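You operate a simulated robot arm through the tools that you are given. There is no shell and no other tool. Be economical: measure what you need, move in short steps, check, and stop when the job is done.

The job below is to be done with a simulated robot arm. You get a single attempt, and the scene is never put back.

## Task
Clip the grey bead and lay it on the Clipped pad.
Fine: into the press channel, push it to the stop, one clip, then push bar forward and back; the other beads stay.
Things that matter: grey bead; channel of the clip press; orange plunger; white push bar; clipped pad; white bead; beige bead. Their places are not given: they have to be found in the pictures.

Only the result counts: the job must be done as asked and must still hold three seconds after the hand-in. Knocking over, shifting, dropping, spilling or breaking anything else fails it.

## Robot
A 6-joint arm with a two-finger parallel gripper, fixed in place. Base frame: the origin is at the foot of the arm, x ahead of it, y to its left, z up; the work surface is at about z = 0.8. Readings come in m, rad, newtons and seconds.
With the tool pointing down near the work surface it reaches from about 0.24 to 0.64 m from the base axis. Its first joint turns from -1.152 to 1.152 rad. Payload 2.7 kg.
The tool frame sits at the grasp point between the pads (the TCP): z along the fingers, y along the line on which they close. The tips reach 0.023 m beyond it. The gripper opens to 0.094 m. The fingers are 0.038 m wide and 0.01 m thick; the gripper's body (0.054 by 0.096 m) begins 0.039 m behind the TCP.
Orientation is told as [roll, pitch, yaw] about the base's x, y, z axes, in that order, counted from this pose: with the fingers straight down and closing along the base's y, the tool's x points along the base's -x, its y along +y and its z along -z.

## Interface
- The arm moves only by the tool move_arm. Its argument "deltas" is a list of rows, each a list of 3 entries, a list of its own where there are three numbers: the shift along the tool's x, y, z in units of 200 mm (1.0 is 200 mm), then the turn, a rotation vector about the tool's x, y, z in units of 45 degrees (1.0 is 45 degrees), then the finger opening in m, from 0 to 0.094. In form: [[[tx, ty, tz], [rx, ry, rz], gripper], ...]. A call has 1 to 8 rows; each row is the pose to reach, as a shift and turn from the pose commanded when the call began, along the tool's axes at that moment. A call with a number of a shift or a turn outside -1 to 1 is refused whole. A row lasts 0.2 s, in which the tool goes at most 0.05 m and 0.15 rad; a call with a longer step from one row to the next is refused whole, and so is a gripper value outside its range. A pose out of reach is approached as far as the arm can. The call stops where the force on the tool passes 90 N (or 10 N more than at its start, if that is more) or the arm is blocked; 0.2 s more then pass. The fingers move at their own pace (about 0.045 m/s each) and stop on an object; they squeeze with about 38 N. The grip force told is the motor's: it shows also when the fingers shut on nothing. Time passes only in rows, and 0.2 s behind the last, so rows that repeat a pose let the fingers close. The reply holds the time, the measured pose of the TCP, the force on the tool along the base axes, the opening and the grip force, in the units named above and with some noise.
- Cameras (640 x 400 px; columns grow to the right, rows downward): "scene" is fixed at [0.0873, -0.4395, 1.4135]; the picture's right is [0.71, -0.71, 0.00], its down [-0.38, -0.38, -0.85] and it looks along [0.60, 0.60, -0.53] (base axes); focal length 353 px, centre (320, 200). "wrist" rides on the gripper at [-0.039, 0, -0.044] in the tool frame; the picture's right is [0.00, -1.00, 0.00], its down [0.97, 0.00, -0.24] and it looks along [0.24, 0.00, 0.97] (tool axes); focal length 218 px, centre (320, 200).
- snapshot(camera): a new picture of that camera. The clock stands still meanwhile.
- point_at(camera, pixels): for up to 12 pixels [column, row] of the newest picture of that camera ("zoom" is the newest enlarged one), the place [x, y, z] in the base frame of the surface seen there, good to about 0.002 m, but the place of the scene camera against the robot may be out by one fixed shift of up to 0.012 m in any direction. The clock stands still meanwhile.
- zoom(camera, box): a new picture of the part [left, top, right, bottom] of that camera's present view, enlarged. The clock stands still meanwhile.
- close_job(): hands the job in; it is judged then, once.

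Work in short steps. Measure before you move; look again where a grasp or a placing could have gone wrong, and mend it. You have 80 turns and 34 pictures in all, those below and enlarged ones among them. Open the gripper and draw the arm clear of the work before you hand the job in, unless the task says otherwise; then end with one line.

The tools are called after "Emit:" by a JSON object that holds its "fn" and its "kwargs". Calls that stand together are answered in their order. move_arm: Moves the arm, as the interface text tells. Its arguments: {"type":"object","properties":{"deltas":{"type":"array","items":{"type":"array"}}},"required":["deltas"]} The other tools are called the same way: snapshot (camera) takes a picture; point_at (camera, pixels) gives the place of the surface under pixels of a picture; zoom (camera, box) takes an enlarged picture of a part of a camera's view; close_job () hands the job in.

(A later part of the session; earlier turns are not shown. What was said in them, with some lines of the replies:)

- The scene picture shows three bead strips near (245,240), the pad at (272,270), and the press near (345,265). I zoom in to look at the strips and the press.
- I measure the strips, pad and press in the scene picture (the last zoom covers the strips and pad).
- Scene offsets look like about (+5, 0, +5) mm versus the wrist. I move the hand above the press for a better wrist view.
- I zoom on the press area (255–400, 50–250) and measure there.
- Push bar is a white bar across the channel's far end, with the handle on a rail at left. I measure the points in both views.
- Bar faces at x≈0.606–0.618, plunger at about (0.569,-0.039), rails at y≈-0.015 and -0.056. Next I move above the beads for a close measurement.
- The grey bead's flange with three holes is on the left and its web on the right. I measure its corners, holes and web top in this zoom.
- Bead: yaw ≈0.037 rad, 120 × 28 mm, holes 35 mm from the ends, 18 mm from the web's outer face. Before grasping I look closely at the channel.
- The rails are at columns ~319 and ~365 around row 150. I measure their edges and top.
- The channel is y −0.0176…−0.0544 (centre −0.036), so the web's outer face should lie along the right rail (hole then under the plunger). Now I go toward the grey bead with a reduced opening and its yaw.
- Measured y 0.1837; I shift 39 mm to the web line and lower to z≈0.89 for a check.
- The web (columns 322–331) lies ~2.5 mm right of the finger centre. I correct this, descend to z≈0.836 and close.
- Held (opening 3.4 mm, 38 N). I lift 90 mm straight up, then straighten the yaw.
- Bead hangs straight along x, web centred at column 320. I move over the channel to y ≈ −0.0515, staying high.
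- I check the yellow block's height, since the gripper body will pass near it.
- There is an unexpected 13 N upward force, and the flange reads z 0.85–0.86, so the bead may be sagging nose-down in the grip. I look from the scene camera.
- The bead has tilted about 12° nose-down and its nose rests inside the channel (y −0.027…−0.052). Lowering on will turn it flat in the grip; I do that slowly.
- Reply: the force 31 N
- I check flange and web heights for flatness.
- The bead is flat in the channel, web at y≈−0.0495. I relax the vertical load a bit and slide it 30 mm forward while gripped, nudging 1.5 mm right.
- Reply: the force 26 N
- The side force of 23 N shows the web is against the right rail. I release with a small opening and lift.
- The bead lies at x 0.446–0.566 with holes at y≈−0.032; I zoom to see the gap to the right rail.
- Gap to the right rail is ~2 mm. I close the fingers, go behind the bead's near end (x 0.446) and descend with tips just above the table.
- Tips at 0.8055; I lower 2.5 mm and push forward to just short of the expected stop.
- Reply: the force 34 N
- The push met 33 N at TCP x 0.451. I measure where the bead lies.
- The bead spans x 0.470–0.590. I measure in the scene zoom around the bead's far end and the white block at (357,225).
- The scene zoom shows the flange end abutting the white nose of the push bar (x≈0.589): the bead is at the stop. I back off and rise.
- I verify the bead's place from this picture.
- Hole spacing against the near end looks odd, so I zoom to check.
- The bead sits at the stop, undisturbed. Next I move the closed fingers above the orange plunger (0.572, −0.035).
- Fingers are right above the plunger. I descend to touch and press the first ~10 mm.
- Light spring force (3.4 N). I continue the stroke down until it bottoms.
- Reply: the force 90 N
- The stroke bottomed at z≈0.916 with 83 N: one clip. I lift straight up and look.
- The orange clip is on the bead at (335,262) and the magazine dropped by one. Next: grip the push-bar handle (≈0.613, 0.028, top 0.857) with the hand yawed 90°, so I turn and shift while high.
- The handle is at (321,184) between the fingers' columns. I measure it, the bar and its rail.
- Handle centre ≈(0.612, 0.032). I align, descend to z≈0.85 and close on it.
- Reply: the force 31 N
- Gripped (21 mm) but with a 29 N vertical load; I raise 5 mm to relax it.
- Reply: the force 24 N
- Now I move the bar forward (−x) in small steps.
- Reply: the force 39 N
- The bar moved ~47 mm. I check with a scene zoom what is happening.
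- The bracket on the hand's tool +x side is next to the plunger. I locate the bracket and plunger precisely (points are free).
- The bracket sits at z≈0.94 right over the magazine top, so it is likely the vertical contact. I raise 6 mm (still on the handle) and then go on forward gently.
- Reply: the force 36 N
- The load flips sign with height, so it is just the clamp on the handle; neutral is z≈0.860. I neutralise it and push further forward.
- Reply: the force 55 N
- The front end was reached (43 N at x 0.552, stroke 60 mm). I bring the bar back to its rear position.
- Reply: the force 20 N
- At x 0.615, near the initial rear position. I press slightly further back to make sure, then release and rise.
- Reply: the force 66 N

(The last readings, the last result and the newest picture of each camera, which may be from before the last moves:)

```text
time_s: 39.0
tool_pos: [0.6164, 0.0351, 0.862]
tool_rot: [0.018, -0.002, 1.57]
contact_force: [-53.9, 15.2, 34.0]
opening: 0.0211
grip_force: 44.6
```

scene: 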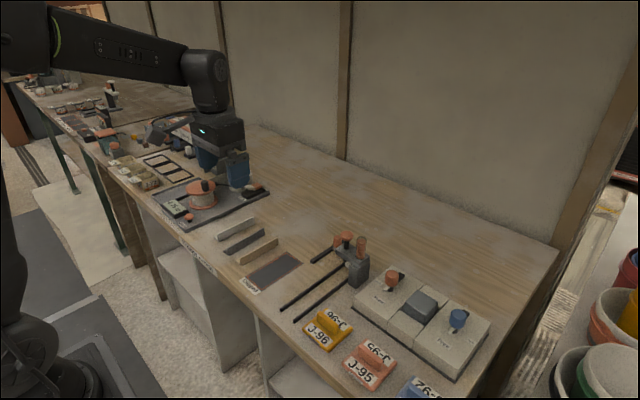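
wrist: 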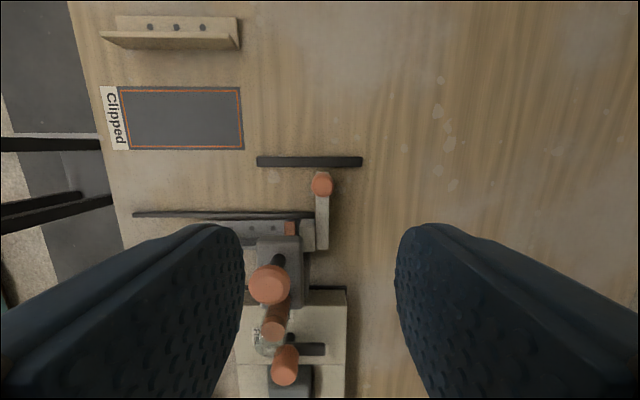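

Rear stop felt (54 N). I unload, open to 0.05, and rise straight up.

Emit:
{"fn": "move_arm", "kwargs": {"deltas": [[[0, 0.025, 0], [0, 0, 0], 0.021], [[0, 0.025, 0], [0, 0, 0], 0.05], [[0, 0.025, 0], [0, 0, 0], 0.05], [[0, 0.025, 0], [0, 0, 0], 0.05], [[0, 0.025, -0.15], [0, 0, 0], 0.05], [[0, 0.025, -0.35], [0, 0, 0], 0.05], [[0, 0.025, -0.55], [0, 0, 0], 0.05], [[0, 0.025, -0.7], [0, 0, 0], 0.05]]}}

Emit:
{"fn": "move_arm", "kwargs": {"deltas": [[[0, 0.1, 0], [0, 0, 0.167], 0.05], [[0, 0.2, 0], [0, 0, 0.334], 0.05], [[0, 0.3, 0], [0, 0, 0.5], 0.05], [[0, 0.4, 0], [0, 0, 0.667], 0.05], [[0, 0.5, 0], [0, 0, 0.834], 0.05], [[0, 0.6, 0], [0, 0, 1.0], 0.05], [[0, 0.6, 0], [0, 0, 1.0], 0.05]]}}

Emit:
{"fn": "move_arm", "kwargs": {"deltas": [[[0, 0, 0], [0, 0, 0.167], 0.05], [[0, 0, 0], [0, 0, 0.334], 0.05], [[0, 0, 0], [0, 0, 0.5], 0.05], [[0, 0, 0], [0, 0, 0.667], 0.05], [[0, 0, 0], [0, 0, 0.834], 0.05], [[0, 0, 0], [0, 0, 1.0], 0.05], [[0, 0, 0], [0, 0, 1.0], 0.05]]}}

Emit:
{"fn": "snapshot", "kwargs": {"camera": "wrist"}}

```text
time_s: 40.8
tool_pos: [0.6156, 0.0351, 0.9998]
tool_rot: [0.001, 0.0, 1.57]
contact_force: [0.1, -0.2, -0.1]
opening: 0.0501
grip_force: 0.0
```

```text
time_s: 42.4
tool_pos: [0.4956, 0.033, 1.0017]
tool_rot: [0.0, -0.001, 0.783]
contact_force: [-0.6, 0.0, -0.6]
opening: 0.0501
grip_force: 0.0
```

```text
time_s: 44.0
tool_pos: [0.4962, 0.0338, 1.0006]
tool_rot: [0.001, 0.0, -0.002]
contact_force: [0.1, 0.2, -0.4]
opening: 0.05
grip_force: 0.0
```

```text
5 pictures are left
```

wrist: 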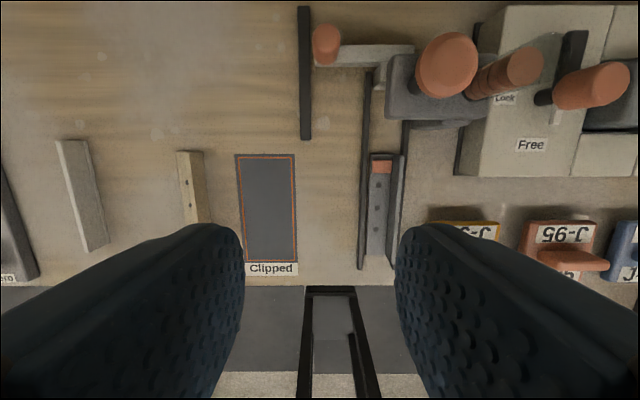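

The bead is ejected with its clip at (381,166), the bar is back. I measure the bead and the pad.

Emit:
{"fn": "point_at", "kwargs": {"camera": "wrist", "pixels": [[371, 157], [391, 157], [381, 166], [378, 185], [377, 208], [376, 232], [366, 254], [398, 165], [394, 220], [392, 245], [386, 254], [400, 157]]}}

Emit:
{"fn": "point_at", "kwargs": {"camera": "wrist", "pixels": [[236, 156], [294, 156], [246, 260], [297, 260], [399, 190], [396, 200], [392, 230], [396, 230], [203, 215], [440, 224], [381, 160], [381, 172]]}}

```text
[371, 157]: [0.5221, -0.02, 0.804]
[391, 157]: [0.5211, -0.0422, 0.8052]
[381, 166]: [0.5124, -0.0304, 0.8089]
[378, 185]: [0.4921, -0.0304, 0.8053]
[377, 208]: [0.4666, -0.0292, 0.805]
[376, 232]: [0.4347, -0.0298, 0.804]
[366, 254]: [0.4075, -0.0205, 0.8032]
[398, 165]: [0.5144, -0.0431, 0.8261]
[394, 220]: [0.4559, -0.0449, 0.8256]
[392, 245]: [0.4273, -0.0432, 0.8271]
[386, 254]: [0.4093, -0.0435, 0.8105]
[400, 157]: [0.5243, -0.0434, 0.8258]
```

```text
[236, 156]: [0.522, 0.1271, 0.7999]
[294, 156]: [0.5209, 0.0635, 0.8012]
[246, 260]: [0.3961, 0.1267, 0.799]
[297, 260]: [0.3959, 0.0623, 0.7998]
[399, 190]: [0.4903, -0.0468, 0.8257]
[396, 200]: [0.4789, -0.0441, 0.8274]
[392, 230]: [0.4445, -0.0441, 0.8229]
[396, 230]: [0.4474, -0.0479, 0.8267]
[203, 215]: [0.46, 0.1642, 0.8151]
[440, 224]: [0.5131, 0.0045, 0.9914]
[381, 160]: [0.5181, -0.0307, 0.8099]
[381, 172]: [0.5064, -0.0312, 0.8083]
```

Bead centre is x≈0.467, web y≈−0.046, and the pad spans x 0.396–0.522, y 0.0625–0.127. I go over the bead's middle and descend to grip it centrally.

Emit:
{"fn": "move_arm", "kwargs": {"deltas": [[[0.07, -0.2, 0], [0, 0, 0], 0.03], [[0.141, -0.4, 0], [0, 0, 0], 0.03], [[0.141, -0.4, 0.22], [0, 0, 0], 0.03], [[0.141, -0.4, 0.44], [0, 0, 0], 0.03], [[0.141, -0.4, 0.55], [0, 0, 0], 0.03], [[0.141, -0.4, 0.55], [0, 0, 0], 0.03]]}}

Emit:
{"fn": "snapshot", "kwargs": {"camera": "wrist"}}

```text
time_s: 45.4
tool_pos: [0.4669, -0.0464, 0.8927]
tool_rot: [-0.002, -0.003, 0.001]
contact_force: [0.1, -0.4, 0.2]
opening: 0.0302
grip_force: 0.2
```

```text
4 pictures are left
```

wrist: 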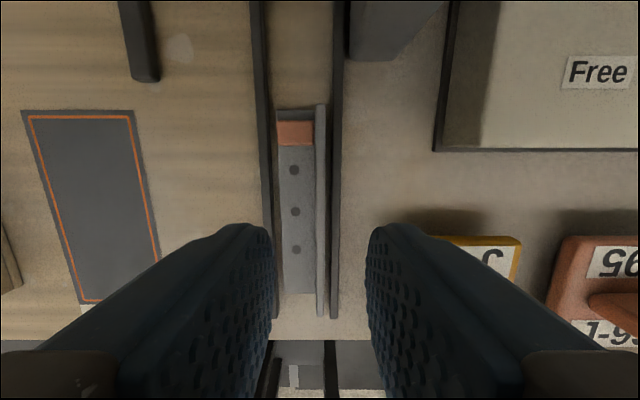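

The web (316–326) is centred between the fingers. I measure the bead's ends and holes once more before gripping.

Emit:
{"fn": "point_at", "kwargs": {"camera": "wrist", "pixels": [[294, 170], [295, 211], [296, 249], [320, 106], [320, 314], [280, 112], [283, 291], [22, 112], [133, 111], [158, 262], [80, 303], [285, 200]]}}

Emit:
{"fn": "move_arm", "kwargs": {"deltas": [[[0, 0, 0.15], [0, 0, 0], 0.03], [[0, 0, 0.295], [0, 0, 0], 0.03], [[0, 0, 0.295], [0, 0, 0], 0.03], [[0, 0, 0.295], [0, 0, 0], 0.0], [[0, 0, 0.295], [0, 0, 0], 0.0], [[0, 0, 0.295], [0, 0, 0], 0.0], [[0, 0, 0.295], [0, 0, 0], 0.0]]}}

```text
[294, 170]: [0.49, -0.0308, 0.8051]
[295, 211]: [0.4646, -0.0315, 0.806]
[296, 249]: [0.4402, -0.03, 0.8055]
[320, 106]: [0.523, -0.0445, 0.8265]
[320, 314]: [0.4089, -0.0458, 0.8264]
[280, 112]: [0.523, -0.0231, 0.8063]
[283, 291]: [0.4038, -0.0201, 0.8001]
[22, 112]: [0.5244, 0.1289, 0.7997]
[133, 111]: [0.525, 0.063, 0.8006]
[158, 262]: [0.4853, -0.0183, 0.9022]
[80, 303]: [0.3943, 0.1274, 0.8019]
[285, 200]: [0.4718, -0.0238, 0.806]
```

```text
time_s: 47.0
tool_pos: [0.467, -0.0462, 0.833]
tool_rot: [-0.002, 0.0, -0.002]
contact_force: [-0.1, -0.1, -1.3]
opening: 0.0036
grip_force: 38.0
```

Gripped near its middle (3.6 mm). I lift 70 mm, carry over to the pad (y shift +0.130, x −0.0055).

Emit:
{"fn": "move_arm", "kwargs": {"deltas": [[[0, 0, -0.1], [0, 0, 0], 0.0], [[0, 0, -0.22], [0, 0, 0], 0.0], [[0, 0, -0.35], [0, 0, 0], 0.0], [[0.0275, 0.16, -0.35], [0, 0, 0], 0.0], [[0.0275, 0.33, -0.35], [0, 0, 0], 0.0], [[0.0275, 0.5, -0.35], [0, 0, 0], 0.0], [[0.0275, 0.6485, -0.35], [0, 0, 0], 0.0], [[0.0275, 0.6485, -0.35], [0, 0, 0], 0.0]]}}

Emit:
{"fn": "snapshot", "kwargs": {"camera": "wrist"}}

```text
time_s: 48.8
tool_pos: [0.4619, 0.0863, 0.9]
tool_rot: [-0.002, -0.001, -0.002]
contact_force: [-0.3, -0.4, 0.1]
opening: 0.0035
grip_force: 38.3
```

```text
3 pictures are left
```

wrist: 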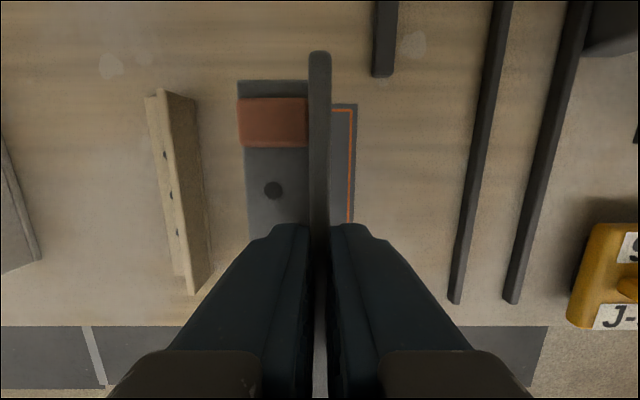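

I measure the bead's tilt and the pad edges from this view.

Emit:
{"fn": "point_at", "kwargs": {"camera": "wrist", "pixels": [[242, 83], [300, 84], [260, 160], [273, 190], [260, 225], [319, 58], [319, 150], [319, 215], [354, 106], [352, 150], [350, 200], [235, 100]]}}

```text
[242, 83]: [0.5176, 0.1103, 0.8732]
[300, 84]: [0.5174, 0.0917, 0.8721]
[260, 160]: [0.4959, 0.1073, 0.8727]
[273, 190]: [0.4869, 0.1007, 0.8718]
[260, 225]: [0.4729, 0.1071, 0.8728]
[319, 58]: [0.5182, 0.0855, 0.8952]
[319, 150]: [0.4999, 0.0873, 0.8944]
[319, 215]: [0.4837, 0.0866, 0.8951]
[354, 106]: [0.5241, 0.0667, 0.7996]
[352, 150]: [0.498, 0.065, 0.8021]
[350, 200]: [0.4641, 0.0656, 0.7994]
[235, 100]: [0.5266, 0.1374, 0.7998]
```

The bead is level and centred over the pad. I lower 68 mm and release.

Emit:
{"fn": "move_arm", "kwargs": {"deltas": [[[0.005, 0, 0.1], [0, 0, 0], 0.0], [[0.005, 0, 0.2], [0, 0, 0], 0.0], [[0.005, 0, 0.29], [0, 0, 0], 0.0], [[0.005, 0, 0.33], [0, 0, 0], 0.0], [[0.005, 0, 0.343], [0, 0, 0], 0.0], [[0.005, 0, 0.343], [0, 0, 0], 0.0]]}}

```text
time_s: 50.2
tool_pos: [0.4612, 0.0836, 0.8331]
tool_rot: [0.0, 0.0, -0.001]
contact_force: [-1.1, -0.1, 1.6]
opening: 0.0033
grip_force: 38.2
```

It touched down (1.6 N). I open to 0.03, and rise straight up for a check.

Emit:
{"fn": "move_arm", "kwargs": {"deltas": [[[0, 0, 0], [0, 0, 0], 0.03], [[0, 0, 0], [0, 0, 0], 0.03], [[0, 0, 0], [0, 0, 0], 0.03], [[0, 0, -0.12], [0, 0, 0], 0.03], [[0, 0, -0.35], [0, 0, 0], 0.03], [[0, 0, -0.58], [0, 0, 0], 0.03], [[0, 0, -0.8], [0, 0, 0], 0.03], [[0, 0, -0.8], [0, 0, 0], 0.03]]}}

Emit:
{"fn": "zoom", "kwargs": {"camera": "wrist", "box": [200, 80, 440, 260]}}

```text
time_s: 52.0
tool_pos: [0.4585, 0.0824, 0.9936]
tool_rot: [0.0, 0.001, 0.0]
contact_force: [-0.4, -1.0, -0.3]
opening: 0.0299
grip_force: 0.0
```

```text
2.22 times, centred on (320, 170) of wrist
```

zoom: 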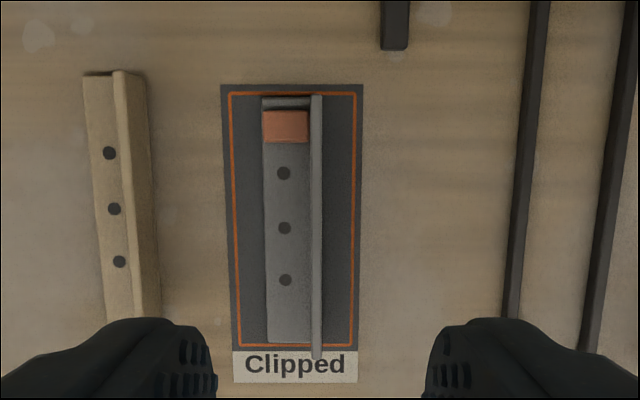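

The bead lies within the pad outline (rows 97–342 of 95–346) with one clip. I raise the arm clear and check the whole scene.

Emit:
{"fn": "move_arm", "kwargs": {"deltas": [[[0, 0, -0.2], [0, 0, 0], 0.06], [[0.15, 0, -0.4], [0, 0, 0], 0.09], [[0.3, 0, -0.5], [0, 0, 0], 0.09], [[0.45, 0, -0.6], [0, 0, 0], 0.09], [[0.45, 0, -0.6], [0, 0, 0], 0.09]]}}

Emit:
{"fn": "snapshot", "kwargs": {"camera": "scene"}}

```text
time_s: 53.2
tool_pos: [0.3686, 0.0838, 1.1126]
tool_rot: [0.0, 0.001, -0.002]
contact_force: [-0.6, -0.5, 0.8]
opening: 0.0902
grip_force: 0.0
```

```text
1 pictures are left
```

scene: 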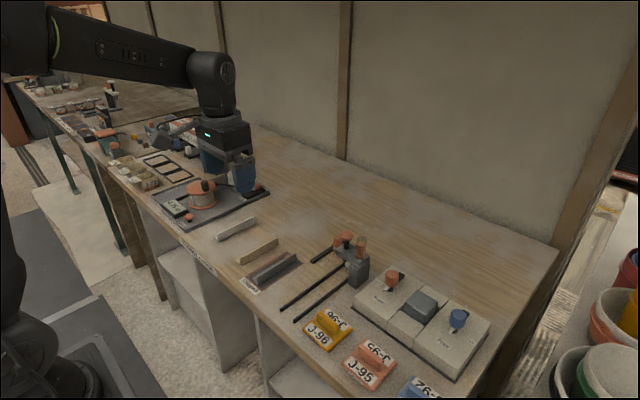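

The scene shows the white and beige beads in place, the clipped grey bead on the pad at (272,270), the bar home and the arm clear. I hand the job in.

Emit:
{"fn": "close_job", "kwargs": {}}

```text
The job is handed in.
```

The grey bead has one clip and lies on the Clipped pad. The push bar was moved forward and back, the white and beige beads stayed in place, and the job is handed in.
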